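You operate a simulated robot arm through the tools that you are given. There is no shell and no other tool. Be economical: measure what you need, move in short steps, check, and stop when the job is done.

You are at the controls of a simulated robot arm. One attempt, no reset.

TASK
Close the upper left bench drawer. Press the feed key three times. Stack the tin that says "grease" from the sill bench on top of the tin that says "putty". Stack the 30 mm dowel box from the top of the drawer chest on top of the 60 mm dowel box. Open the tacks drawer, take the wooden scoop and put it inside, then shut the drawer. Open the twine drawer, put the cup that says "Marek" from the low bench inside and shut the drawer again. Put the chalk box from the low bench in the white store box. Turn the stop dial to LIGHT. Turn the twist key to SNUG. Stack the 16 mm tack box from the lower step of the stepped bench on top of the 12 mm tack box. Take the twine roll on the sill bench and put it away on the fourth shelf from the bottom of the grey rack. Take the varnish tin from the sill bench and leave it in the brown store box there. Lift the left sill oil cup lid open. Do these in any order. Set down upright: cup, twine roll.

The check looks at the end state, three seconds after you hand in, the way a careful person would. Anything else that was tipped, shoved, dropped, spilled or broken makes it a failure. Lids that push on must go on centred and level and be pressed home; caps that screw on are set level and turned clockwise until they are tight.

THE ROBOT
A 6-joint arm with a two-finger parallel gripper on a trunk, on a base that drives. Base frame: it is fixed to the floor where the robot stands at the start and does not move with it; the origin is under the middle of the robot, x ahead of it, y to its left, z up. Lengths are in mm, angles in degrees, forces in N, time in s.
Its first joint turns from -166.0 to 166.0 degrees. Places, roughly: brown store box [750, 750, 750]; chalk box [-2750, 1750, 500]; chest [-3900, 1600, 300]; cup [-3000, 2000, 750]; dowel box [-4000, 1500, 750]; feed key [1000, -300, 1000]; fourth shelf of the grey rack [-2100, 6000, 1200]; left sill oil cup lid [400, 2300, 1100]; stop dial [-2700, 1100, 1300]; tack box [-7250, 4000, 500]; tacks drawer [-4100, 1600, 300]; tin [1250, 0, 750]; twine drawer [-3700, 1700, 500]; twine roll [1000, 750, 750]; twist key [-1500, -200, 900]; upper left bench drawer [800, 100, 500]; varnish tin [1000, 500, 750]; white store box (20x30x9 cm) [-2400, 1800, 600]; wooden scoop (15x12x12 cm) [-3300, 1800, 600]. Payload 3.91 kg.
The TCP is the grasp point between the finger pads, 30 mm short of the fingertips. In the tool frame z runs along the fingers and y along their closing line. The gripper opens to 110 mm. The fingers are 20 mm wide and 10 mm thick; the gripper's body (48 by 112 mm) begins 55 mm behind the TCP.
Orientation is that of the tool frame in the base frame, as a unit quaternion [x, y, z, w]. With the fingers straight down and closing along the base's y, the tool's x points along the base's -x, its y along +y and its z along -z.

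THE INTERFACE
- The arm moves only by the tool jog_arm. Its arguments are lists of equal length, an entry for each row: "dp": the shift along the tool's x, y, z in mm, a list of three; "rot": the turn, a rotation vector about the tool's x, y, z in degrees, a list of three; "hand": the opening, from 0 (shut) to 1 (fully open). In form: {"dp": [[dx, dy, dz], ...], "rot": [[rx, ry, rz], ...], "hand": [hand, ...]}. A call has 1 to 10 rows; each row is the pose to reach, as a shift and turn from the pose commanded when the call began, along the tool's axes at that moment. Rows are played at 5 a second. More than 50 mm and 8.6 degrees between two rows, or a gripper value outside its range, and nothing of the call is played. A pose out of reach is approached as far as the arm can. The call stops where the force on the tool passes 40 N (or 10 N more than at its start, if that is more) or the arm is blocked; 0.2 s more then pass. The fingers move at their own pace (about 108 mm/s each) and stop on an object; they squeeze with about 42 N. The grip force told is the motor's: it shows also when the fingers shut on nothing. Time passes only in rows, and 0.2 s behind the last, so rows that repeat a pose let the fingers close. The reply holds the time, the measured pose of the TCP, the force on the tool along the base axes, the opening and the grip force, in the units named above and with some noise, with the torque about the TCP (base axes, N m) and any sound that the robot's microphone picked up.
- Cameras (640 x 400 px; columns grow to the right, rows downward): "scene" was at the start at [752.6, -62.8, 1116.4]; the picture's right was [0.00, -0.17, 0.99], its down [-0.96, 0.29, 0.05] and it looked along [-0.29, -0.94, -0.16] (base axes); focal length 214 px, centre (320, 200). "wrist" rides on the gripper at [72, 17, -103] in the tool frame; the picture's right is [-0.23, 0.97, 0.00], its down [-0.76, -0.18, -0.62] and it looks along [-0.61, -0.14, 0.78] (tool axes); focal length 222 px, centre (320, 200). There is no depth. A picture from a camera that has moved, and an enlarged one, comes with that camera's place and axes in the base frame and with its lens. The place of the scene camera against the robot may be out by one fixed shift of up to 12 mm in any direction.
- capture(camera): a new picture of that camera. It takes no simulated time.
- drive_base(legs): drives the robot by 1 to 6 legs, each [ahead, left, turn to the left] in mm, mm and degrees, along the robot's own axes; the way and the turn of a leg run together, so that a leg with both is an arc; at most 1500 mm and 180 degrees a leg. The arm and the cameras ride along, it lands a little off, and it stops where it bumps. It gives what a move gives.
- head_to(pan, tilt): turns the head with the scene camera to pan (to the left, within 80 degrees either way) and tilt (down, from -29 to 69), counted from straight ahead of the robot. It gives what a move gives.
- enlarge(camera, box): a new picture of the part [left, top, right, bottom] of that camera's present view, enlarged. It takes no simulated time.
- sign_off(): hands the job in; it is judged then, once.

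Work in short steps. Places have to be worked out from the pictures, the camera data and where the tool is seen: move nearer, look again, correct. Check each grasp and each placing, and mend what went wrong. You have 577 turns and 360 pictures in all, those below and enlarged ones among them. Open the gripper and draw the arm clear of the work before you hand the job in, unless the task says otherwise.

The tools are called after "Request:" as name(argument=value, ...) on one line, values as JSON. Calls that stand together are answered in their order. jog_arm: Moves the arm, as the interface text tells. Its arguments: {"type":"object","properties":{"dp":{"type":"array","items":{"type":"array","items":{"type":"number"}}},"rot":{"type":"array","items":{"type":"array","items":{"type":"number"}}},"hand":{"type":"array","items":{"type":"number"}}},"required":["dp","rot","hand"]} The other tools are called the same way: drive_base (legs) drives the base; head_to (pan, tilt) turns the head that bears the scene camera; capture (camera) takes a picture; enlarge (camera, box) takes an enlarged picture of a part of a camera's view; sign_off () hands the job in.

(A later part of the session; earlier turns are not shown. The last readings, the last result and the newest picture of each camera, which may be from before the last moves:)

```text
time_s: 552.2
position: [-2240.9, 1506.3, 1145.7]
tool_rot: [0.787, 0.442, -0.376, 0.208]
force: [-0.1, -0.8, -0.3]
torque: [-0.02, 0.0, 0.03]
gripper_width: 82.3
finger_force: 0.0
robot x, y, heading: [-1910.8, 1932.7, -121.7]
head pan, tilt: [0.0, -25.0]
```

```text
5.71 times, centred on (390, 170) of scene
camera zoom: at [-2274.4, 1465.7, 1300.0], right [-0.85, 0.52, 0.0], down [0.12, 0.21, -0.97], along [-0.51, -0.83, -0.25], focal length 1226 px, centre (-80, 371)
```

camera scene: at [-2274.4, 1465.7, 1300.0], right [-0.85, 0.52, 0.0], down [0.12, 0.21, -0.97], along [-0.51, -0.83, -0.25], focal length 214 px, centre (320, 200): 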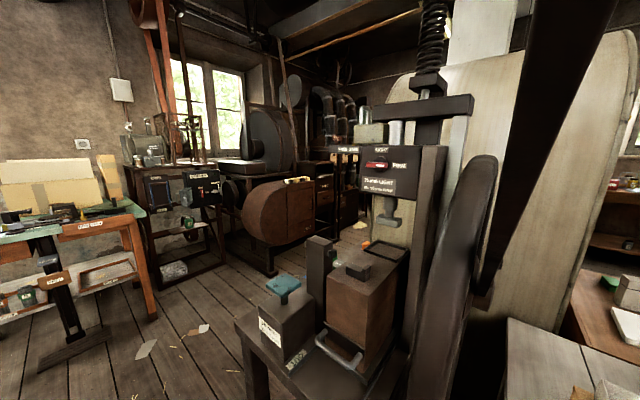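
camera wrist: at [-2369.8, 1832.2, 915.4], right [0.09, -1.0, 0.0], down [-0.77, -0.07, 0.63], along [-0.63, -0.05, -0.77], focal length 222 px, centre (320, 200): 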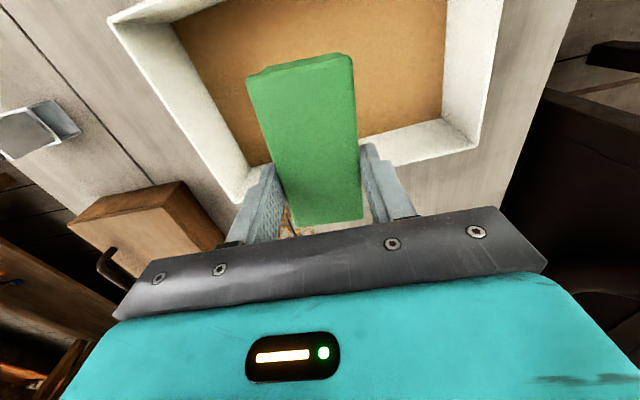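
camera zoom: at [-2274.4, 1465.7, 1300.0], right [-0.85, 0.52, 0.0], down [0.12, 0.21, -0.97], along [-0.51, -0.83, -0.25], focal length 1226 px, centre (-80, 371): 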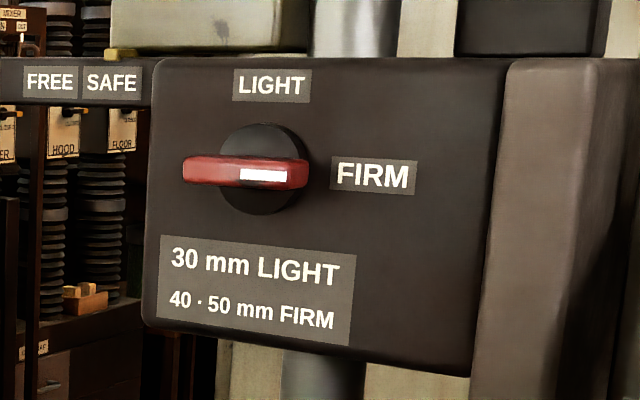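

Knob points to FIRM; LIGHT is a quarter turn counter-clockwise. The panel faces +f. Drive round to stand in front of it, slightly to its left.

Request:
drive_base(legs=[[0, 0, -40], [0, 850, 0], [250, 0, 0]])

Request:
capture(camera="scene")

```text
time_s: 560.1
position: [-2423.8, 944.2, 1146.1]
tool_rot: [0.892, 0.137, -0.425, 0.063]
force: [0.0, 0.4, -0.4]
torque: [-0.01, 0.0, -0.01]
gripper_width: 82.4
finger_force: 0.1
robot x, y, heading: [-1888.6, 1049.7, -163.1]
head pan, tilt: [0.0, -25.0]
```

```text
126 pictures are left
camera scene: at [-2477.4, 929.7, 1300.1], right [-0.3, 0.95, 0.0], down [0.23, 0.08, -0.97], along [-0.93, -0.29, -0.24], focal length 214 px, centre (320, 200)
```

scene: 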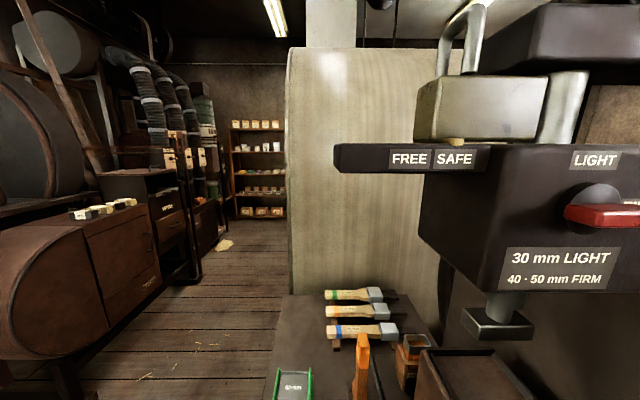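

Knob triangulates to ≈ (−2690, 1069, 1255). Level the tool and raise it to the knob's height.

Request:
jog_arm(dp=[[-17, 0, -14], [-34, 0, -28], [-51, 0, -41], [-68, 0, -55], [-85, 0, -69]], rot=[[0, -7.8, 0], [0, -15.6, 0], [0, -23.4, 0], [0, -31.2, 0], [0, -39, 0]], hand=[0.75, 0.75, 0.75, 0.75, 0.75])

Request:
jog_arm(dp=[[0, 0, 0], [0, 0, 0], [0, 0, 0], [0, 0, 0], [0, 0, 0], [0, 0, 0], [0, 0, 0], [0, 0, 0], [0, 0, 0], [0, 0, 0]], rot=[[0, 0, 8.6], [0, 0, 17.2], [0, 0, 25.8], [0, 0, 34.4], [0, 0, 43], [0, 0, 51.6], [0, 0, 60.2], [0, 0, 68.8], [0, 0, 77.4], [0, 0, 86]], hand=[0.6, 0.6, 0.6, 0.6, 0.6, 0.6, 0.6, 0.6, 0.6, 0.6])

```text
time_s: 561.3
position: [-2423.3, 943.8, 1256.7]
tool_rot: [0.7, 0.108, -0.699, 0.104]
force: [0.3, 0.7, 0.8]
torque: [0.04, -0.03, -0.02]
gripper_width: 82.4
finger_force: 0.1
robot x, y, heading: [-1894.8, 1044.1, -163.2]
head pan, tilt: [0.0, -25.0]
```

```text
time_s: 563.5
position: [-2423.3, 943.3, 1256.3]
tool_rot: [0.584, -0.399, -0.439, 0.554]
force: [-0.1, -0.4, 0.0]
torque: [0.0, -0.02, -0.02]
gripper_width: 66.2
finger_force: 0.0
robot x, y, heading: [-1892.3, 1046.6, -162.9]
head pan, tilt: [0.0, -25.0]
```

Move to 80 mm in front of the knob.

Request:
jog_arm(dp=[[-33, -2, 23], [-66, -4, 46], [-99, -6, 69], [-132, -9, 92], [-165, -11, 115], [-198, -14, 137]], rot=[[0, 0, 0], [0, 0, 0], [0, 0, 0], [0, 0, 0], [0, 0, 0], [0, 0, 0]], hand=[0.6, 0.6, 0.6, 0.6, 0.6, 0.6])

Request:
capture(camera="wrist")

Request:
capture(camera="scene")

```text
time_s: 564.9
position: [-2611.7, 1092.6, 1259.6]
tool_rot: [0.585, -0.398, -0.44, 0.553]
force: [0.8, 0.1, 0.8]
torque: [0.03, -0.06, -0.04]
gripper_width: 66.1
finger_force: 0.2
robot x, y, heading: [-1894.9, 1042.9, -163.2]
head pan, tilt: [0.0, -25.0]
```

```text
125 pictures are left
camera wrist: at [-2492.7, 1054.9, 1271.2], right [-0.05, 0.15, 0.99], down [0.37, 0.92, -0.12], along [-0.93, 0.36, -0.1], focal length 222 px, centre (320, 200)
```

wrist: 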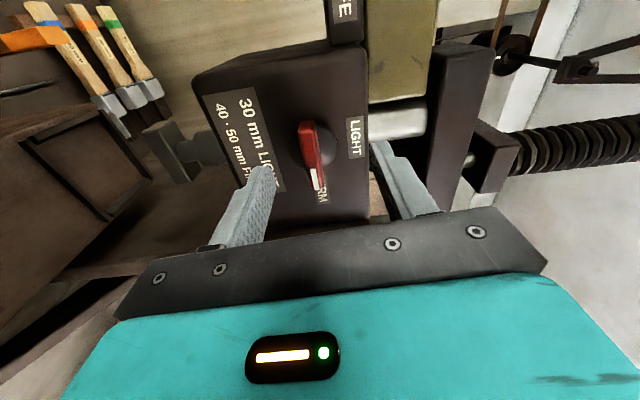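

```text
124 pictures are left
camera scene: at [-2608.8, 1249.5, 1272.5], right [-0.02, 0.07, -1.0], down [-0.13, -0.99, -0.07], along [-0.99, 0.13, 0.03], focal length 214 px, centre (320, 200)
```

scene: 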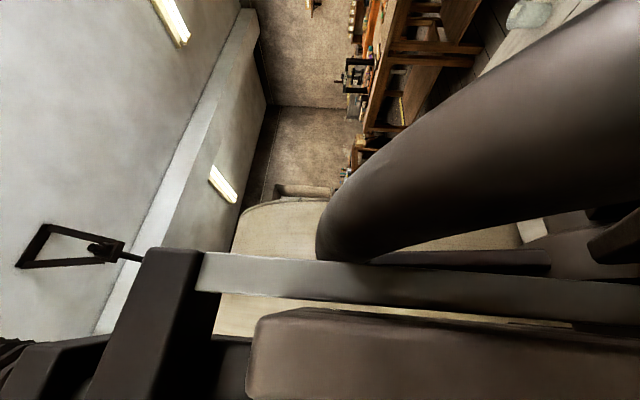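

The head is near the handwheel; tuck it, and trim 11 mm right and 8 mm down.

Request:
head_to(pan=0, tilt=69)

Request:
jog_arm(dp=[[-11, -8, 0], [-11, -8, 30]], rot=[[0, 0, 0], [0, 0, 0]], hand=[0.6, 0.6])

Request:
capture(camera="wrist")

```text
time_s: 566.6
position: [-2611.8, 1092.7, 1258.6]
tool_rot: [0.586, -0.397, -0.44, 0.553]
force: [-0.9, 0.4, 1.2]
torque: [0.0, -0.01, -0.02]
gripper_width: 66.0
finger_force: 0.1
robot x, y, heading: [-1892.5, 1046.6, -162.9]
head pan, tilt: [0.0, 68.8]
```

```text
time_s: 567.2
position: [-2644.2, 1096.9, 1251.1]
tool_rot: [0.585, -0.398, -0.44, 0.553]
force: [0.2, 0.0, 0.8]
torque: [0.03, -0.08, -0.02]
gripper_width: 65.8
finger_force: 0.0
robot x, y, heading: [-1891.3, 1045.1, -162.9]
head pan, tilt: [0.0, 68.8]
```

```text
123 pictures are left
camera wrist: at [-2525.2, 1057.7, 1263.2], right [-0.05, 0.15, 0.99], down [0.37, 0.92, -0.12], along [-0.93, 0.36, -0.1], focal length 222 px, centre (320, 200)
```

wrist: 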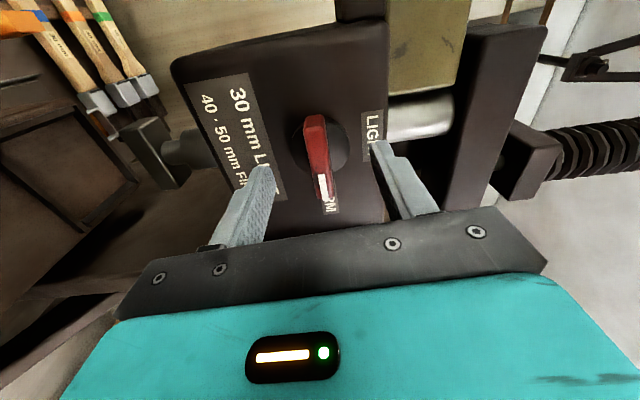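

Aligned with the knob. Advance 28 mm.

Request:
jog_arm(dp=[[0, 0, 12], [0, 0, 22], [0, 0, 28]], rot=[[0, 0, 0], [0, 0, 0], [0, 0, 0]], hand=[0.6, 0.6, 0.6])

Request:
capture(camera="wrist")

```text
time_s: 567.7
position: [-2656.9, 1092.5, 1252.4]
tool_rot: [0.585, -0.397, -0.44, 0.553]
force: [28.8, 3.9, -7.5]
torque: [0.04, 0.78, 0.47]
gripper_width: 62.2
finger_force: 0.0
robot x, y, heading: [-1889.7, 1044.5, -163.1]
head pan, tilt: [0.0, 68.8]
stopped in row 2: the force on the tool passed its limit at 72 N (the readings are from after the stop); the commanded pose is now the measured one
```

```text
122 pictures are left
camera wrist: at [-2536.7, 1053.9, 1264.1], right [-0.05, 0.15, 0.99], down [0.37, 0.92, -0.12], along [-0.93, 0.36, -0.1], focal length 222 px, centre (320, 200)
```

wrist: 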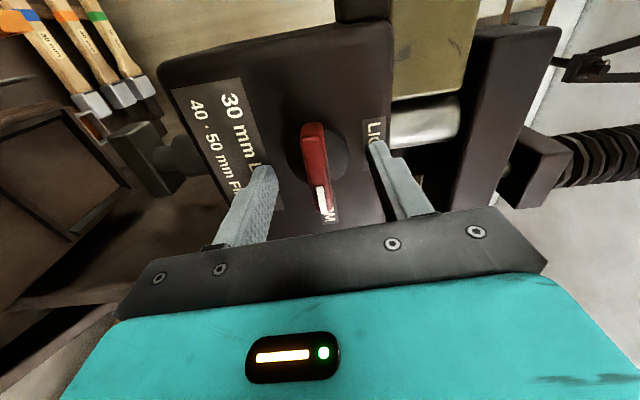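

Tips touch the panel; the knob lies between the pads. Back 1.5 mm and close.

Request:
jog_arm(dp=[[0, 0, -2], [0, 0, -2], [0, 0, -2], [0, 0, -2], [0, 0, -2]], rot=[[0, 0, 0], [0, 0, 0], [0, 0, 0], [0, 0, 0], [0, 0, 0]], hand=[0.4, 0.1, 0, 0, 0])

Request:
capture(camera="wrist")

```text
time_s: 568.9
position: [-2655.3, 1092.3, 1253.2]
tool_rot: [0.585, -0.399, -0.44, 0.552]
force: [-9.9, 4.8, 38.0]
torque: [-0.58, 0.89, -0.37]
gripper_width: 39.6
finger_force: 45.1
robot x, y, heading: [-1893.0, 1045.8, -163.0]
head pan, tilt: [0.0, 68.8]
```

```text
121 pictures are left
camera wrist: at [-2536.6, 1054.0, 1264.7], right [-0.04, 0.15, 0.99], down [0.37, 0.92, -0.12], along [-0.93, 0.36, -0.1], focal length 222 px, centre (320, 200)
```

wrist: 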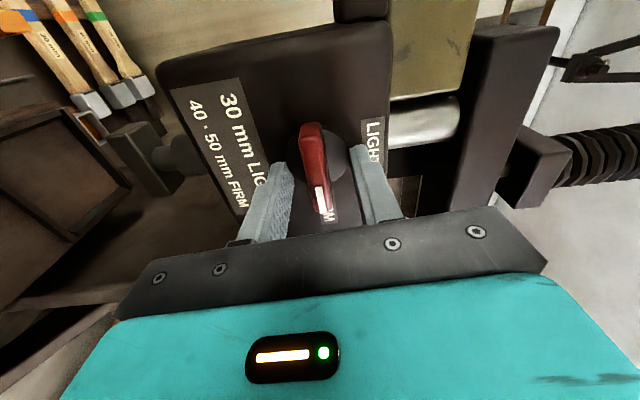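

It gripped the round base (40 mm). Open, back off 12 mm and grip the bar itself, 4 mm higher.

Request:
jog_arm(dp=[[0, 0, 0], [0, 3, -6], [0, 3, -12], [0, 3, -12], [0, 3, -12], [0, 3, -12]], rot=[[0, 0, 0], [0, 0, 0], [0, 0, 0], [0, 0, 0], [0, 0, 0], [0, 0, 0]], hand=[0.6, 0.6, 0.6, 0.2, 0, 0])

Request:
capture(camera="wrist")

```text
time_s: 570.3
position: [-2646.2, 1096.7, 1253.1]
tool_rot: [0.586, -0.398, -0.44, 0.552]
force: [2.5, 1.9, -12.2]
torque: [-0.12, 0.46, -0.04]
gripper_width: 11.9
finger_force: 45.0
robot x, y, heading: [-1895.6, 1047.2, -163.1]
head pan, tilt: [0.0, 68.8]
```

```text
120 pictures are left
camera wrist: at [-2526.6, 1057.1, 1265.3], right [-0.05, 0.15, 0.99], down [0.37, 0.92, -0.12], along [-0.93, 0.36, -0.1], focal length 222 px, centre (320, 200)
```

wrist: 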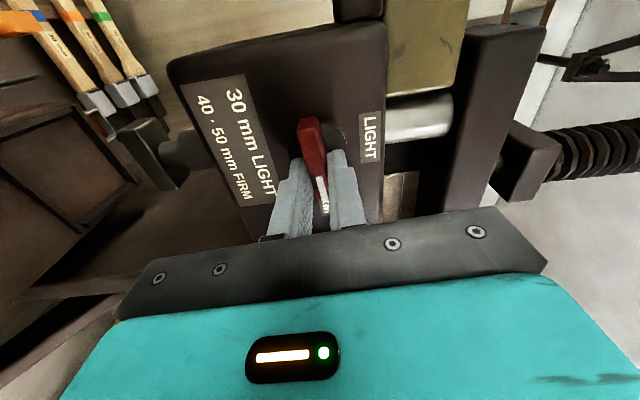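

Bar gripped (12 mm). Turn it counter-clockwise 86°.

Request:
jog_arm(dp=[[0, 0, 0], [0, 0, 0], [0, 0, 0], [0, 0, 0], [0, 0, 0], [0, 0, 0], [0, 0, 0], [0, 0, 0], [0, 0, 0], [0, 0, 0]], rot=[[0, 0, -8.6], [0, 0, -17.2], [0, 0, -25.8], [0, 0, -34.4], [0, 0, -43], [0, 0, -51.6], [0, 0, -60.2], [0, 0, -68.8], [0, 0, -77.4], [0, 0, -86]], hand=[0, 0, 0, 0, 0, 0, 0, 0, 0, 0])

Request:
capture(camera="wrist")

```text
time_s: 571.2
position: [-2646.6, 1095.4, 1255.5]
tool_rot: [0.664, -0.243, -0.562, 0.43]
force: [-8.6, -0.5, 2.2]
torque: [-0.28, 0.89, 0.23]
gripper_width: 12.0
finger_force: 44.5
robot x, y, heading: [-1893.2, 1045.7, -163.5]
head pan, tilt: [0.0, 68.8]
stopped in row 4: the force on the tool passed its limit at 42 N (the readings are from after the stop); the commanded pose is now the measured one
```

```text
119 pictures are left
camera wrist: at [-2527.1, 1059.3, 1232.1], right [0.1, -0.31, 0.94], down [0.38, 0.89, 0.26], along [-0.92, 0.33, 0.21], focal length 222 px, centre (320, 200)
```

wrist: 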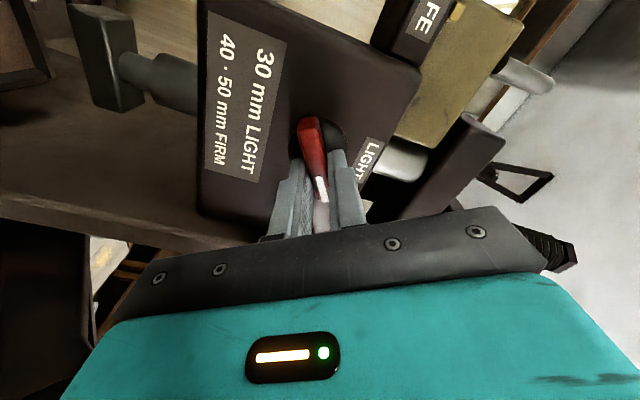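

Knob turns; the limit tripped from slight eccentricity. Continue.

Request:
jog_arm(dp=[[0, 0, 0], [0, 0, 0], [0, 0, 0], [0, 0, 0], [0, 0, 0], [0, 0, 0], [0, 0, 0]], rot=[[0, 0, -8.6], [0, 0, -17.2], [0, 0, -25.8], [0, 0, -34.4], [0, 0, -43], [0, 0, -51.6], [0, 0, -58]], hand=[0, 0, 0, 0, 0, 0, 0])

Request:
capture(camera="wrist")

```text
time_s: 572.1
position: [-2644.7, 1093.0, 1258.3]
tool_rot: [0.702, -0.071, -0.65, 0.281]
force: [-2.2, -3.3, 1.1]
torque: [-0.24, 0.64, 0.68]
gripper_width: 12.1
finger_force: 45.0
robot x, y, heading: [-1894.0, 1045.6, -163.0]
head pan, tilt: [0.0, 68.8]
stopped in row 4: the force on the tool passed its limit at 42 N (the readings are from after the stop); the commanded pose is now the measured one
```

```text
118 pictures are left
camera wrist: at [-2532.4, 1076.6, 1203.4], right [0.23, -0.71, 0.67], down [0.44, 0.69, 0.58], along [-0.87, 0.16, 0.46], focal length 222 px, centre (320, 200)
```

wrist: 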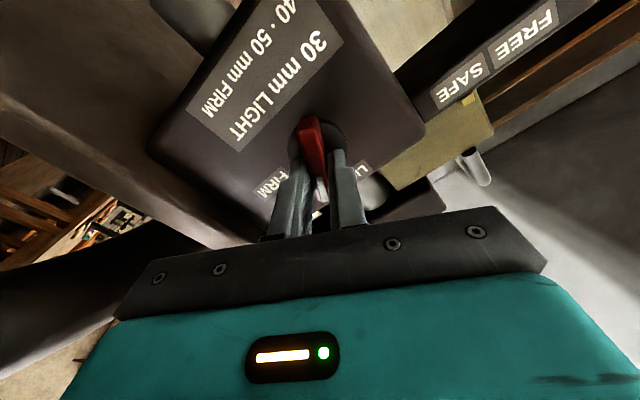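

About 57° turned. Continue 33°.

Request:
jog_arm(dp=[[0, 0, 0], [0, 0, 0], [0, 0, 0], [0, 0, 0]], rot=[[0, 0, -8.6], [0, 0, -17.2], [0, 0, -25.8], [0, 0, -33]], hand=[0, 0, 0, 0])

Request:
capture(camera="wrist")

```text
time_s: 573.1
position: [-2644.0, 1089.7, 1259.2]
tool_rot: [-0.693, -0.132, 0.704, -0.085]
force: [-0.9, -36.3, 15.8]
torque: [-1.37, 0.38, 1.23]
gripper_width: 13.0
finger_force: 44.8
robot x, y, heading: [-1892.5, 1045.2, -163.0]
head pan, tilt: [0.0, 68.8]
```

```text
117 pictures are left
camera wrist: at [-2543.0, 1110.1, 1185.9], right [0.3, -0.94, 0.16], down [0.56, 0.31, 0.77], along [-0.77, -0.14, 0.62], focal length 222 px, centre (320, 200)
```

wrist: 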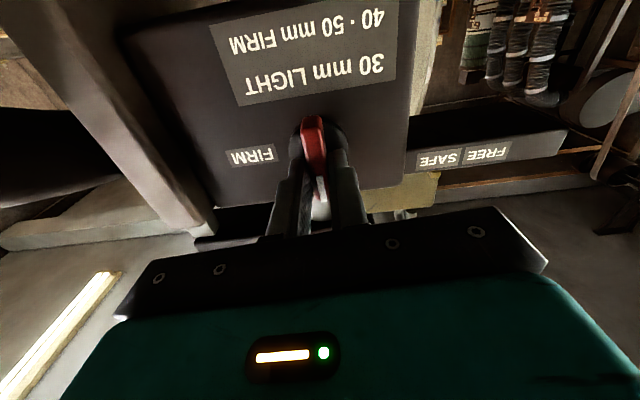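

Turned 90°. Release and back off to check.

Request:
jog_arm(dp=[[0, 0, 0], [0, 0, 0], [0, 0, -20], [0, 0, -60], [0, 0, -100], [0, 0, -140]], rot=[[0, 0, 0], [0, 0, 0], [0, 0, 0], [0, 0, 0], [0, 0, 0], [0, 0, 0]], hand=[0.4, 0.5, 0.5, 0.5, 0.5, 0.5])

Request:
head_to(pan=0, tilt=0)

Request:
capture(camera="scene")

```text
time_s: 574.5
position: [-2510.9, 1135.5, 1257.0]
tool_rot: [-0.694, -0.131, 0.703, -0.084]
force: [-0.6, 0.2, -1.2]
torque: [-0.01, -0.01, 0.05]
gripper_width: 54.7
finger_force: 0.0
robot x, y, heading: [-1893.3, 1047.7, -163.0]
head pan, tilt: [0.0, 68.8]
```

```text
time_s: 575.9
position: [-2509.9, 1135.7, 1256.7]
tool_rot: [-0.693, -0.131, 0.704, -0.084]
force: [0.7, 0.4, 0.4]
torque: [-0.03, 0.0, 0.01]
gripper_width: 54.7
finger_force: 0.0
robot x, y, heading: [-1892.1, 1048.6, -163.0]
head pan, tilt: [0.0, 0.0]
```

```text
116 pictures are left
camera scene: at [-2479.4, 1139.4, 1369.7], right [-0.3, 0.95, 0.07], down [-0.02, 0.06, -1.0], along [-0.95, -0.3, 0.0], focal length 214 px, centre (320, 200)
```

scene: 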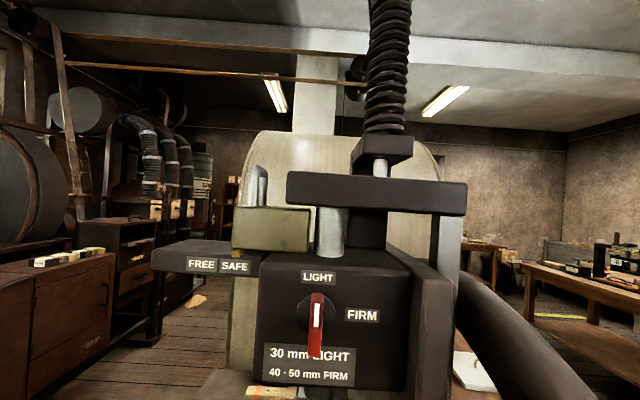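

Dial points to LIGHT. Next the twist key: back off and turn toward the green bench.

Request:
drive_base(legs=[[-250, 0, 0], [0, 0, 90]])

Request:
capture(camera="scene")

```text
time_s: 581.6
position: [-1734.0, 501.0, 1258.1]
tool_rot: [0.395, 0.585, -0.436, 0.559]
force: [-0.4, 0.6, -0.1]
torque: [-0.02, -0.01, 0.01]
gripper_width: 54.9
finger_force: 0.0
robot x, y, heading: [-1652.8, 1118.3, -72.5]
head pan, tilt: [0.0, 0.0]
```

```text
115 pictures are left
camera scene: at [-1749.0, 542.0, 1369.8], right [-0.95, -0.31, 0.07], down [-0.06, -0.03, -1.0], along [0.31, -0.95, 0.0], focal length 214 px, centre (320, 200)
```

scene: 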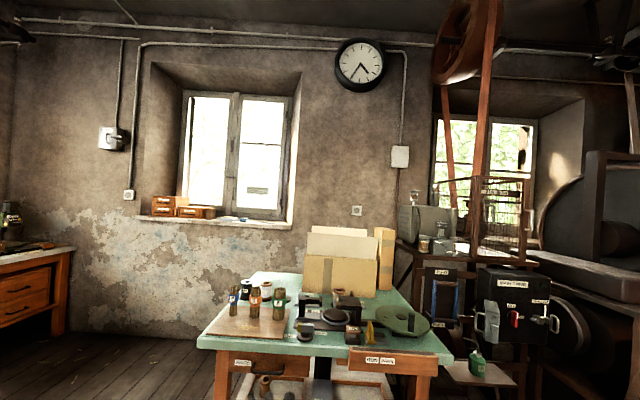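

Enlarge the candidates.

Request:
enlarge(camera="scene", box=[420, 255, 580, 355])

Request:
enlarge(camera="scene", box=[220, 270, 440, 380])

```text
4.00 times, centred on (500, 305) of scene
camera zoom: at [-1749.0, 542.0, 1369.8], right [-0.95, -0.31, 0.07], down [-0.06, -0.03, -1.0], along [0.31, -0.95, 0.0], focal length 858 px, centre (-400, -220)
```

zoom: 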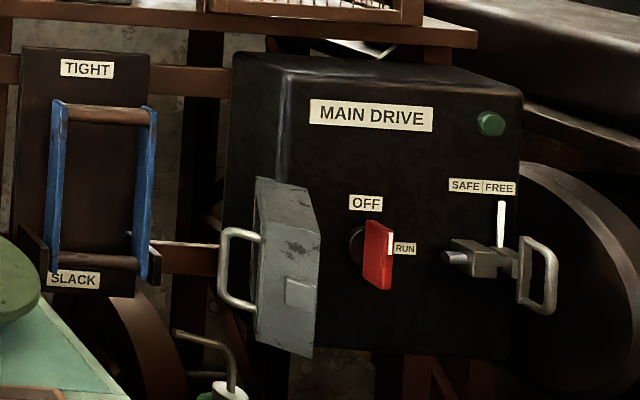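

```text
2.91 times, centred on (330, 325) of scene
camera zoom: at [-1749.0, 542.0, 1369.8], right [-0.95, -0.31, 0.07], down [-0.06, -0.03, -1.0], along [0.31, -0.95, 0.0], focal length 624 px, centre (291, -164)
```

zoom: 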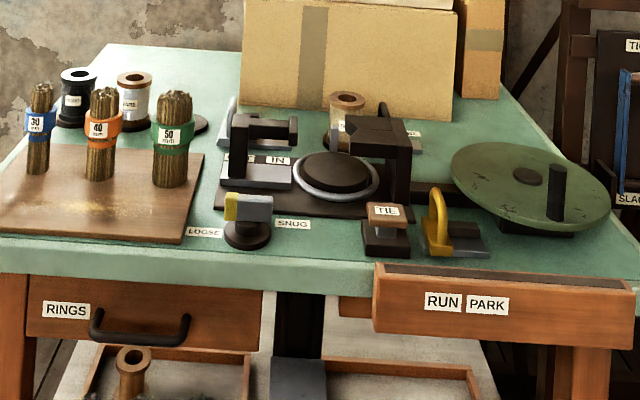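

The twist key is on the green bench: yellow end toward LOOSE. Bring the arm in-plane and pitch it down.

Request:
jog_arm(dp=[[0, 40, 0], [0, 80, 0], [0, 120, 0], [0, 160, 0], [0, 200, 0], [0, 240, 0], [0, 265, 0]], rot=[[0, 0, -1], [0, 0, -2], [0, 0, -3], [0, 0, -4], [0, 0, -4], [0, 0, -4], [0, 0, -4]], hand=[0.5, 0.5, 0.5, 0.5, 0.5, 0.5, 0.5])

Request:
jog_arm(dp=[[10, 0, 0], [20, 0, 0], [30, 0, 0], [40, 0, 0], [50, 0, 0], [60, 0, 0], [70, 0, 0], [80, 0, 0], [90, 0, 0], [100, 0, 0]], rot=[[0, 8.5, 0], [0, 17, 0], [0, 25.5, 0], [0, 34, 0], [0, 42.5, 0], [0, 51, 0], [0, 59.5, 0], [0, 68, 0], [0, 76.5, 0], [0, 85, 0]], hand=[1, 1, 1, 1, 1, 1, 1, 1, 1, 1])

```text
time_s: 583.2
position: [-1484.1, 584.5, 1239.3]
tool_rot: [0.374, 0.597, -0.455, 0.544]
force: [0.5, -0.6, -0.3]
torque: [0.0, 0.01, -0.01]
gripper_width: 54.7
finger_force: 0.0
robot x, y, heading: [-1651.4, 1120.0, -72.3]
head pan, tilt: [0.0, 0.0]
```

```text
time_s: 585.4
position: [-1496.0, 578.3, 1140.1]
tool_rot: [0.584, 0.808, -0.082, -0.005]
force: [-0.1, 1.0, 0.8]
torque: [-0.07, -0.03, -0.04]
gripper_width: 110.1
finger_force: 0.0
out of reach, approached as far as the arm can: row 1
robot x, y, heading: [-1646.9, 1118.3, -72.3]
head pan, tilt: [0.0, 0.0]
```

Trim to exactly vertical, then drive ahead to the bench.

Request:
jog_arm(dp=[[0, 0, 0], [0, 0, 0]], rot=[[-4, 2.5, 0], [-8.1, 5.1, 0]], hand=[1, 1])

Request:
drive_base(legs=[[600, 0, 0]])

Request:
capture(camera="scene")

```text
time_s: 586.0
position: [-1494.7, 577.7, 1140.2]
tool_rot: [0.585, 0.811, 0.001, 0.002]
force: [0.7, 0.4, 0.2]
torque: [-0.04, -0.03, 0.0]
gripper_width: 110.0
finger_force: 0.1
robot x, y, heading: [-1649.6, 1124.3, -72.6]
head pan, tilt: [0.0, 0.0]
```

```text
time_s: 589.4
position: [-1303.8, 1.0, 1139.2]
tool_rot: [0.582, 0.813, 0.001, 0.002]
force: [-0.4, -0.4, 0.6]
torque: [-0.03, -0.05, -0.02]
gripper_width: 109.9
finger_force: 0.0
robot x, y, heading: [-1465.4, 540.8, -71.9]
head pan, tilt: [0.0, 0.0]
```

```text
112 pictures are left
camera scene: at [-1278.5, -102.6, 1182.8], right [-0.95, -0.32, 0.0], down [-0.32, 0.95, 0.0], along [0.0, 0.0, -1.0], focal length 214 px, centre (320, 200)
```

scene: 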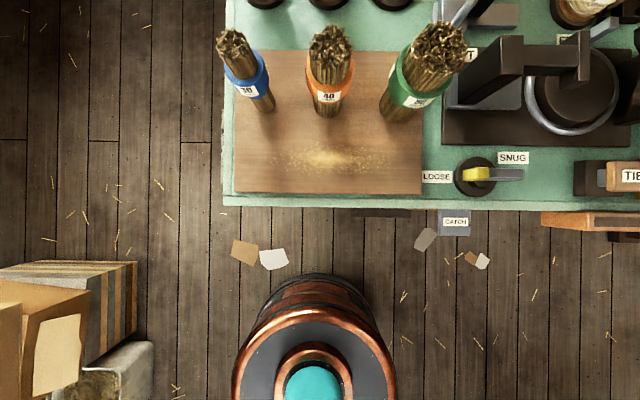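

Enlarge the key to read its positions.

Request:
enlarge(camera="scene", box=[415, 140, 535, 210])

```text
5.33 times, centred on (475, 175) of scene
camera zoom: at [-1278.5, -102.6, 1182.8], right [-0.95, -0.32, 0.0], down [-0.32, 0.95, 0.0], along [0.0, 0.0, -1.0], focal length 1144 px, centre (-507, 333)
```

zoom: 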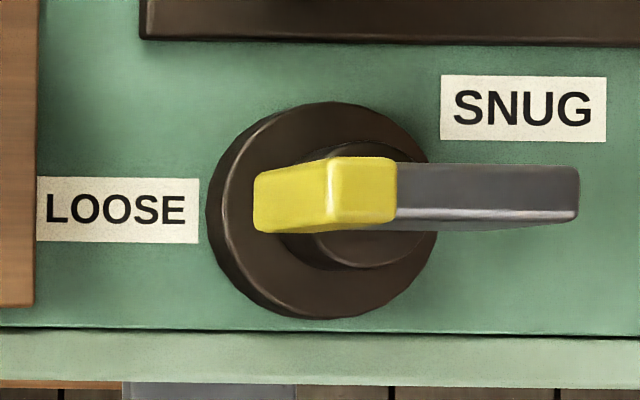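

Key bar centre ≈ (−1484, −212), top z≈899, with LOOSE at 180° and SNUG at ~28°: about 150° clockwise. Shift the robot right 280 mm so the wrist has range both ways.

Request:
drive_base(legs=[[0, -280, 0]])

Request:
jog_arm(dp=[[0, 0, 0], [0, 0, 0], [0, 0, 0], [0, 0, 0], [0, 0, 0], [0, 0, 0], [0, 0, 0], [0, 0, 0], [0, 0, 0], [0, 0, 0]], rot=[[0, 0, -8.6], [0, 0, -17.2], [0, 0, -25.8], [0, 0, -34.4], [0, 0, -43], [0, 0, -51.6], [0, 0, -60.2], [0, 0, -68.8], [0, 0, -77.4], [0, 0, -86]], hand=[0.6, 0.6, 0.6, 0.6, 0.6, 0.6, 0.6, 0.6, 0.6, 0.6])

Request:
head_to(pan=0, tilt=10)

Request:
capture(camera="scene")

Request:
capture(camera="wrist")

```text
time_s: 591.4
position: [-1570.7, -85.8, 1141.0]
tool_rot: [0.58, 0.815, 0.001, 0.002]
force: [0.1, -0.9, -0.4]
torque: [-0.03, -0.04, -0.02]
gripper_width: 109.8
finger_force: 0.0
robot x, y, heading: [-1733.1, 453.9, -71.5]
head pan, tilt: [0.0, 0.0]
```

```text
time_s: 593.5
position: [-1570.1, -86.1, 1141.0]
tool_rot: [-0.132, 0.991, -0.002, 0.002]
force: [-0.2, -0.4, 0.7]
torque: [-0.04, -0.01, 0.0]
gripper_width: 66.0
finger_force: 0.0
robot x, y, heading: [-1731.3, 455.0, -71.7]
head pan, tilt: [0.0, 0.0]
```

```text
time_s: 594.3
position: [-1569.9, -85.8, 1139.1]
tool_rot: [-0.13, 0.991, -0.001, 0.002]
force: [0.6, -0.2, 0.2]
torque: [-0.02, 0.01, 0.0]
gripper_width: 65.9
finger_force: 0.0
robot x, y, heading: [-1734.3, 459.1, -71.7]
head pan, tilt: [0.0, 10.0]
```

```text
110 pictures are left
camera scene: at [-1489.7, -61.8, 1179.9], right [0.26, -0.97, 0.0], down [-0.95, -0.26, 0.17], along [-0.16, -0.05, -0.99], focal length 214 px, centre (320, 200)
```

scene: 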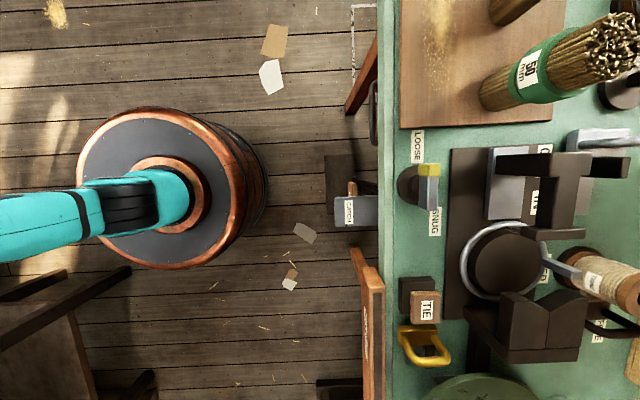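

```text
109 pictures are left
camera wrist: at [-1646.4, -87.6, 1243.9], right [-0.03, 1.0, 0.0], down [0.78, 0.03, 0.63], along [0.63, 0.02, -0.78], focal length 222 px, centre (320, 200)
```

wrist: 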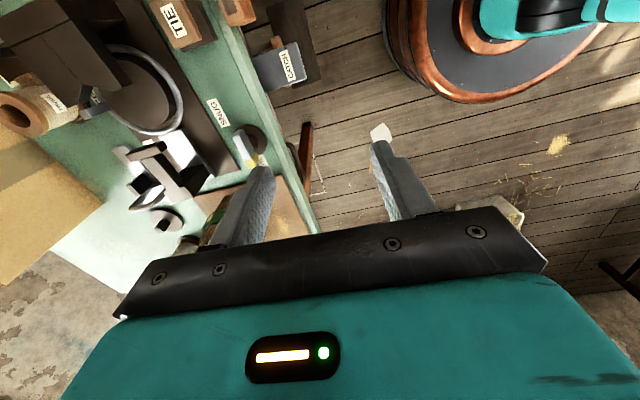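

Move over the key and descend part-way.

Request:
jog_arm(dp=[[-15, -35, 25], [-30, -70, 50], [-45, -106, 75], [-60, -141, 100], [-60, -141, 140], [-60, -141, 170]], rot=[[0, 0, -1], [0, 0, -2], [0, 0, -3], [0, 0, -3.6], [0, 0, -3.6], [0, 0, -3.6]], hand=[0.6, 0.6, 0.6, 0.6, 0.6, 0.6])

Request:
capture(camera="wrist")

Request:
capture(camera="scene")

```text
time_s: 595.7
position: [-1475.4, -206.5, 971.8]
tool_rot: [-0.162, 0.987, 0.0, 0.002]
force: [-0.4, -0.1, -0.3]
torque: [-0.01, -0.07, 0.02]
gripper_width: 66.2
finger_force: 0.0
robot x, y, heading: [-1731.2, 452.4, -71.6]
head pan, tilt: [0.0, 10.0]
```

```text
108 pictures are left
camera wrist: at [-1551.5, -213.0, 1076.4], right [-0.1, 1.0, 0.0], down [0.78, 0.08, 0.63], along [0.62, 0.06, -0.78], focal length 222 px, centre (320, 200)
```

wrist: 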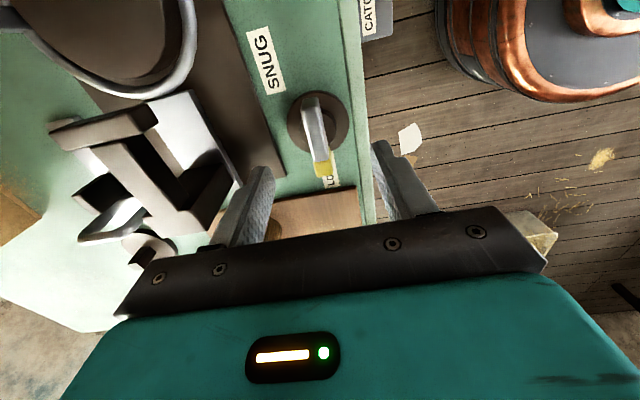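

```text
107 pictures are left
camera scene: at [-1396.9, -176.8, 1012.4], right [0.32, -0.95, 0.0], down [-0.93, -0.32, 0.17], along [-0.16, -0.06, -0.99], focal length 214 px, centre (320, 200)
```

scene: 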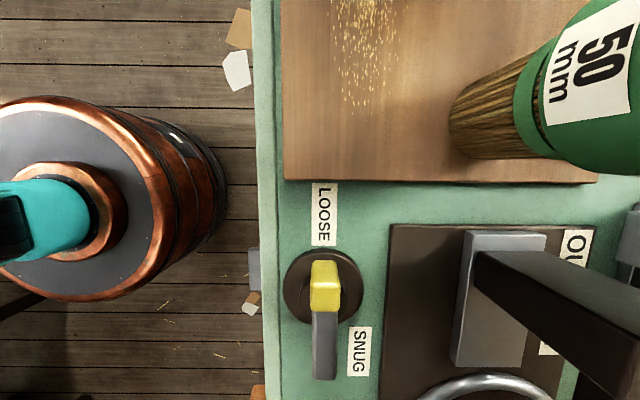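

Trim a few mm, tuck the head and descend onto the bar.

Request:
head_to(pan=0, tilt=69)

Request:
jog_arm(dp=[[5, -2, 20], [5, -2, 40], [5, -2, 54]], rot=[[0, 0, 0], [0, 0, 0], [0, 0, 0]], hand=[0.6, 0.6, 0.6])

Request:
capture(camera="wrist")

```text
time_s: 597.0
position: [-1475.5, -206.6, 973.8]
tool_rot: [-0.163, 0.987, 0.0, 0.002]
force: [0.0, -0.1, 0.1]
torque: [-0.02, 0.0, 0.02]
gripper_width: 65.8
finger_force: 0.0
robot x, y, heading: [-1730.7, 458.5, -71.8]
head pan, tilt: [0.0, 68.8]
```

```text
time_s: 597.8
position: [-1478.4, -210.5, 918.9]
tool_rot: [-0.162, 0.987, -0.001, 0.002]
force: [0.1, -0.7, -0.4]
torque: [-0.01, 0.05, 0.01]
gripper_width: 66.0
finger_force: 0.1
robot x, y, heading: [-1730.5, 451.7, -71.6]
head pan, tilt: [0.0, 68.8]
```

```text
106 pictures are left
camera wrist: at [-1554.6, -216.7, 1021.9], right [-0.1, 1.0, 0.0], down [0.78, 0.08, 0.63], along [0.62, 0.06, -0.78], focal length 222 px, centre (320, 200)
```

wrist: 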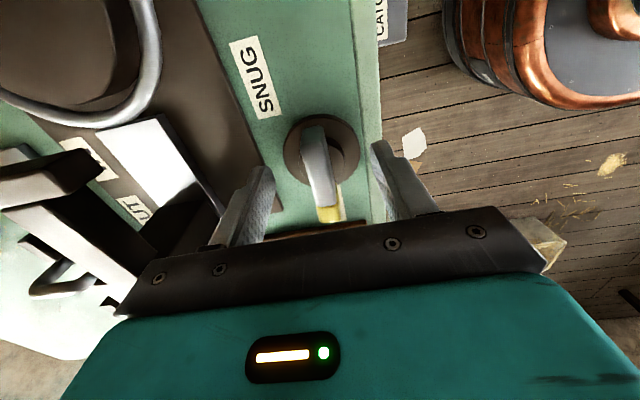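

Fine-trim and close on the bar.

Request:
jog_arm(dp=[[-4, 0, 4], [-4, 0, 4], [-4, 0, 4], [-4, 0, 4], [-4, 0, 4]], rot=[[0, 0, 0], [0, 0, 0], [0, 0, 0], [0, 0, 0], [0, 0, 0]], hand=[0.4, 0.1, 0, 0, 0])

Request:
capture(camera="wrist")

```text
time_s: 599.0
position: [-1476.3, -209.7, 913.4]
tool_rot: [-0.163, 0.987, -0.001, 0.001]
force: [-3.5, 5.6, -1.6]
torque: [0.31, 0.23, -0.61]
gripper_width: 14.0
finger_force: 46.0
robot x, y, heading: [-1733.5, 450.1, -71.8]
head pan, tilt: [0.0, 68.8]
```

```text
105 pictures are left
camera wrist: at [-1551.2, -215.6, 1017.3], right [-0.1, 1.0, 0.0], down [0.78, 0.08, 0.63], along [0.62, 0.06, -0.78], focal length 222 px, centre (320, 200)
```

wrist: 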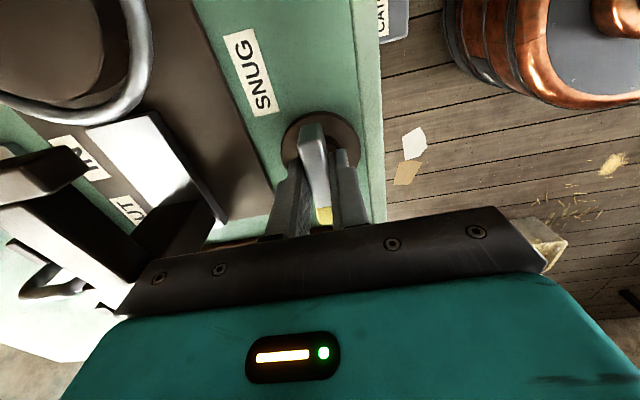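

Bar gripped (14 mm). Turn clockwise.

Request:
jog_arm(dp=[[0, 0, 0], [0, 0, 0], [0, 0, 0], [0, 0, 0], [0, 0, 0], [0, 0, 0], [0, 0, 0], [0, 0, 0], [0, 0, 0], [0, 0, 0]], rot=[[0, 0, 8.5], [0, 0, 17], [0, 0, 25.5], [0, 0, 34], [0, 0, 42.5], [0, 0, 51], [0, 0, 59.5], [0, 0, 68], [0, 0, 76.5], [0, 0, 85]], hand=[0, 0, 0, 0, 0, 0, 0, 0, 0, 0])

Request:
capture(camera="wrist")

```text
time_s: 600.5
position: [-1474.9, -206.7, 911.9]
tool_rot: [0.321, 0.947, 0.001, 0.001]
force: [-2.4, 10.7, 4.2]
torque: [-0.41, 0.32, 0.02]
gripper_width: 14.0
finger_force: 45.0
robot x, y, heading: [-1734.6, 454.3, -71.9]
head pan, tilt: [0.0, 68.8]
stopped in row 7: the force on the tool passed its limit at 41 N (the readings are from after the stop); the commanded pose is now the measured one
```

```text
104 pictures are left
camera wrist: at [-1523.8, -148.8, 1017.4], right [0.77, 0.63, 0.0], down [0.49, -0.6, 0.62], along [0.4, -0.48, -0.78], focal length 222 px, centre (320, 200)
```

wrist: 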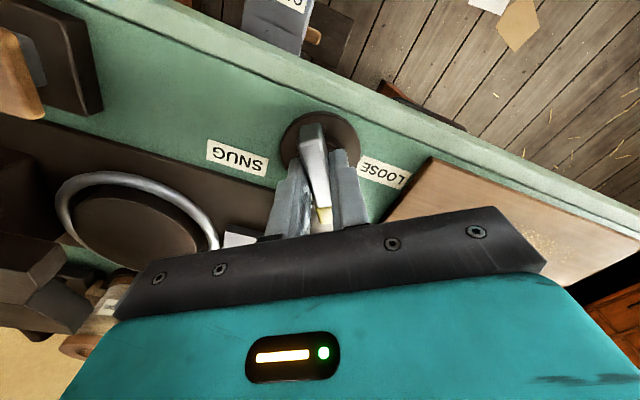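

56° turned. Continue.

Request:
jog_arm(dp=[[0, 0, 0], [0, 0, 0], [0, 0, 0], [0, 0, 0], [0, 0, 0], [0, 0, 0], [0, 0, 0], [0, 0, 0], [0, 0, 0], [0, 0, 0]], rot=[[0, 0, 8.5], [0, 0, 17], [0, 0, 25.5], [0, 0, 34], [0, 0, 42.5], [0, 0, 51], [0, 0, 59.5], [0, 0, 68], [0, 0, 76.5], [0, 0, 85]], hand=[0, 0, 0, 0, 0, 0, 0, 0, 0, 0])

Request:
capture(camera="wrist")

```text
time_s: 602.2
position: [-1473.1, -206.4, 915.3]
tool_rot: [0.768, 0.64, 0.003, 0.0]
force: [3.2, 10.6, 5.6]
torque: [0.91, 0.91, 0.01]
gripper_width: 14.0
finger_force: 45.2
robot x, y, heading: [-1731.8, 453.8, -71.6]
head pan, tilt: [0.0, 68.8]
stopped in row 8: the force on the tool passed its limit at 41 N (the readings are from after the stop); the commanded pose is now the measured one
```

```text
103 pictures are left
camera wrist: at [-1444.7, -137.3, 1017.7], right [0.92, -0.4, 0.0], down [-0.31, -0.72, 0.62], along [-0.25, -0.57, -0.78], focal length 222 px, centre (320, 200)
```

wrist: 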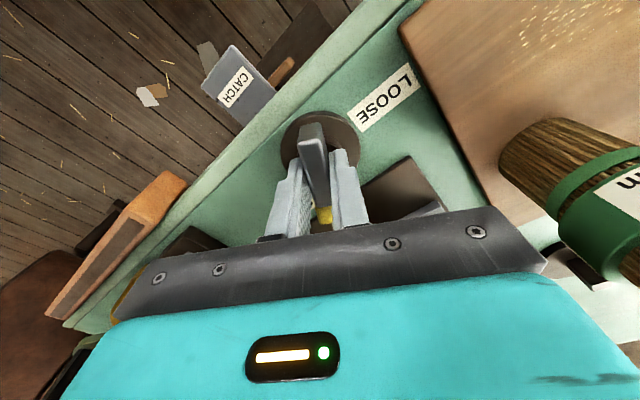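

119° turned. Another 31°.

Request:
jog_arm(dp=[[0, 0, 0], [0, 0, 0], [0, 0, 0], [0, 0, 0], [0, 0, 0]], rot=[[0, 0, 7], [0, 0, 14], [0, 0, 21], [0, 0, 27], [0, 0, 32]], hand=[0, 0, 0, 0, 0])

Request:
capture(camera="wrist")

```text
time_s: 603.5
position: [-1471.2, -206.1, 913.3]
tool_rot: [0.915, 0.404, 0.002, 0.001]
force: [20.8, -6.0, 14.2]
torque: [-0.13, 1.15, 0.08]
gripper_width: 13.6
finger_force: 44.7
robot x, y, heading: [-1731.8, 451.8, -71.5]
head pan, tilt: [0.0, 68.8]
```

```text
102 pictures are left
camera wrist: at [-1412.0, -163.9, 1017.7], right [0.57, -0.82, 0.0], down [-0.65, -0.44, 0.62], along [-0.51, -0.35, -0.78], focal length 222 px, centre (320, 200)
```

wrist: 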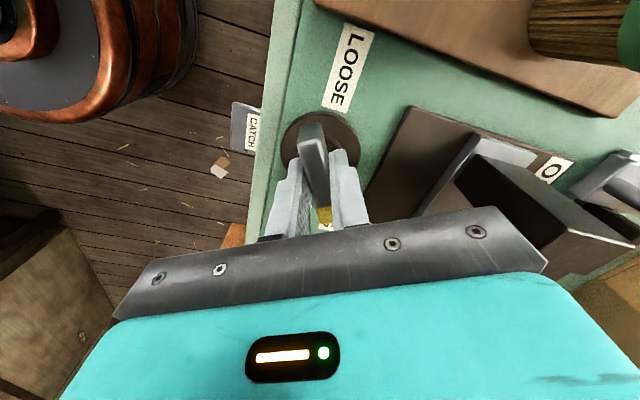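

151° turned. Release, rise and check.

Request:
jog_arm(dp=[[0, 0, 0], [0, 0, 0], [0, 0, -15], [0, 0, -50], [0, 0, -95], [0, 0, -140]], rot=[[0, 0, 0], [0, 0, 0], [0, 0, 0], [0, 0, 0], [0, 0, 0], [0, 0, 0]], hand=[0.5, 0.6, 0.6, 0.6, 0.6, 0.6])

Request:
head_to(pan=0, tilt=30)

Request:
capture(camera="scene")

```text
time_s: 604.9
position: [-1474.9, -207.3, 1052.0]
tool_rot: [0.915, 0.403, 0.002, 0.0]
force: [0.0, -0.8, 0.8]
torque: [0.02, 0.01, 0.0]
gripper_width: 66.0
finger_force: 0.1
robot x, y, heading: [-1734.3, 458.2, -71.8]
head pan, tilt: [0.0, 68.8]
```

```text
time_s: 605.9
position: [-1475.3, -207.6, 1051.6]
tool_rot: [0.915, 0.403, 0.002, 0.001]
force: [0.3, -0.4, -0.3]
torque: [-0.01, 0.01, 0.02]
gripper_width: 66.0
finger_force: 0.1
robot x, y, heading: [-1732.2, 456.6, -71.6]
head pan, tilt: [0.0, 30.0]
```

```text
101 pictures are left
camera scene: at [-1526.4, -252.7, 1094.5], right [-0.74, 0.67, 0.0], down [0.58, 0.64, 0.5], along [0.34, 0.37, -0.86], focal length 214 px, centre (320, 200)
```

scene: 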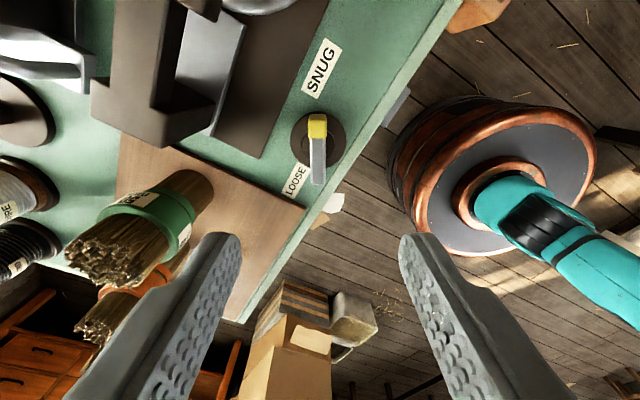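

The key points at SNUG. Last: the oil cup lid. Raise, realign the tool in-plane and pitch up.

Request:
jog_arm(dp=[[0, 0, -15], [0, 0, -30], [0, 0, -45], [0, 0, -60], [0, 0, -75], [0, 0, -90], [0, 0, -100], [0, 0, -100]], rot=[[0, 0, -8], [0, 0, -16], [0, 0, -24], [0, 0, -32], [0, 0, -40], [0, 0, -48], [0, 0, -56], [0, 0, -60]], hand=[0.6, 0.6, 0.6, 0.6, 0.6, 0.6, 0.6, 0.6])

Request:
jog_arm(dp=[[0, 0, 0], [0, 0, 0], [0, 0, 0], [0, 0, 0], [0, 0, 0], [0, 0, 0]], rot=[[0, -8, 0], [0, -16, 0], [0, -24, 0], [0, -32, 0], [0, -40, 0], [0, -48, 0]], hand=[0.6, 0.6, 0.6, 0.6, 0.6, 0.6])

Request:
drive_base(legs=[[-600, 0, 0], [0, 0, 125]])

Request:
head_to(pan=0, tilt=-20)

Request:
capture(camera="scene")

```text
time_s: 607.7
position: [-1473.3, -209.0, 1152.0]
tool_rot: [0.59, 0.807, 0.002, 0.001]
force: [-0.4, -0.6, -0.2]
torque: [0.0, 0.02, 0.01]
gripper_width: 66.1
finger_force: 0.1
robot x, y, heading: [-1736.8, 458.0, -71.7]
head pan, tilt: [0.0, 30.0]
```

```text
time_s: 609.1
position: [-1474.0, -206.9, 1152.1]
tool_rot: [0.54, 0.736, -0.24, 0.329]
force: [-0.3, -0.7, -0.1]
torque: [-0.01, 0.04, 0.02]
gripper_width: 66.2
finger_force: 0.0
robot x, y, heading: [-1731.7, 452.8, -71.5]
head pan, tilt: [0.0, 30.0]
```

```text
time_s: 617.6
position: [-1512.5, 1596.8, 1152.8]
tool_rot: [-0.395, 0.824, 0.178, 0.365]
force: [0.4, 0.1, -0.1]
torque: [-0.03, -0.03, 0.02]
gripper_width: 65.9
finger_force: 0.1
robot x, y, heading: [-1916.7, 1014.2, 52.0]
head pan, tilt: [0.0, 30.0]
```

```text
time_s: 618.8
position: [-1512.3, 1597.5, 1152.6]
tool_rot: [-0.394, 0.824, 0.178, 0.366]
force: [0.5, -0.9, 0.5]
torque: [-0.02, -0.02, 0.05]
gripper_width: 65.9
finger_force: 0.0
robot x, y, heading: [-1918.3, 1014.7, 52.1]
head pan, tilt: [0.0, -20.0]
```

```text
100 pictures are left
camera scene: at [-1488.6, 1637.8, 1295.0], right [0.78, -0.63, 0.0], down [-0.24, -0.29, -0.93], along [0.58, 0.72, -0.37], focal length 214 px, centre (320, 200)
```

scene: 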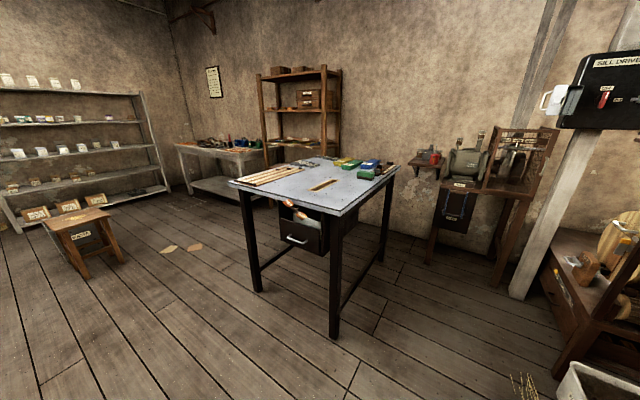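

Enlarge the machine on the stand.

Request:
enlarge(camera="scene", box=[400, 110, 570, 220])

```text
3.64 times, centred on (485, 165) of scene
camera zoom: at [-1488.6, 1637.8, 1295.0], right [0.78, -0.63, 0.0], down [-0.24, -0.29, -0.93], along [0.58, 0.72, -0.37], focal length 780 px, centre (-280, 327)
```

zoom: 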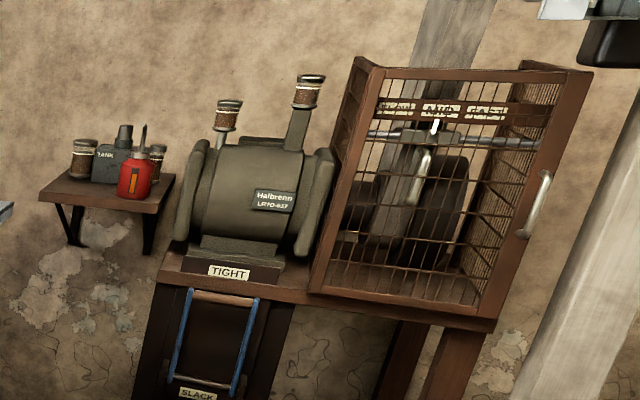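

Two oil cups on the motor; I need the left one at ≈ (400, 2280, 1110). Drive toward it, stopping short.

Request:
drive_base(legs=[[0, 0, -33], [950, 220, 0], [500, 120, 0]])

Request:
capture(camera="scene")

```text
time_s: 628.1
position: [11.1, 2084.9, 1152.0]
tool_rot: [-0.143, 0.902, 0.066, 0.402]
force: [-0.9, -0.3, 0.4]
torque: [0.01, 0.0, 0.02]
gripper_width: 66.0
finger_force: 0.1
robot x, y, heading: [-649.7, 1821.5, 18.6]
head pan, tilt: [0.0, -20.0]
```

```text
98 pictures are left
camera scene: at [51.9, 2100.3, 1295.0], right [0.31, -0.95, 0.0], down [-0.36, -0.11, -0.93], along [0.88, 0.29, -0.37], focal length 214 px, centre (320, 200)
```

scene: 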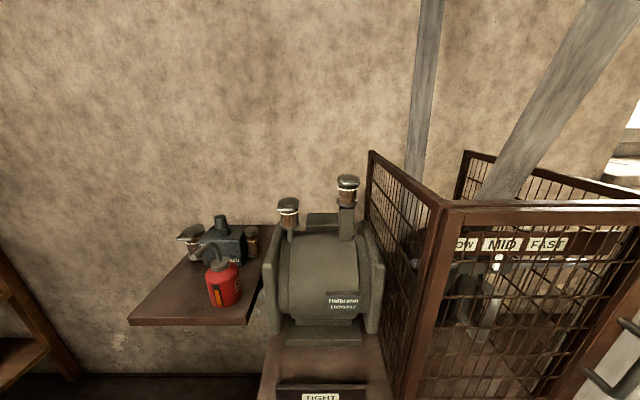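

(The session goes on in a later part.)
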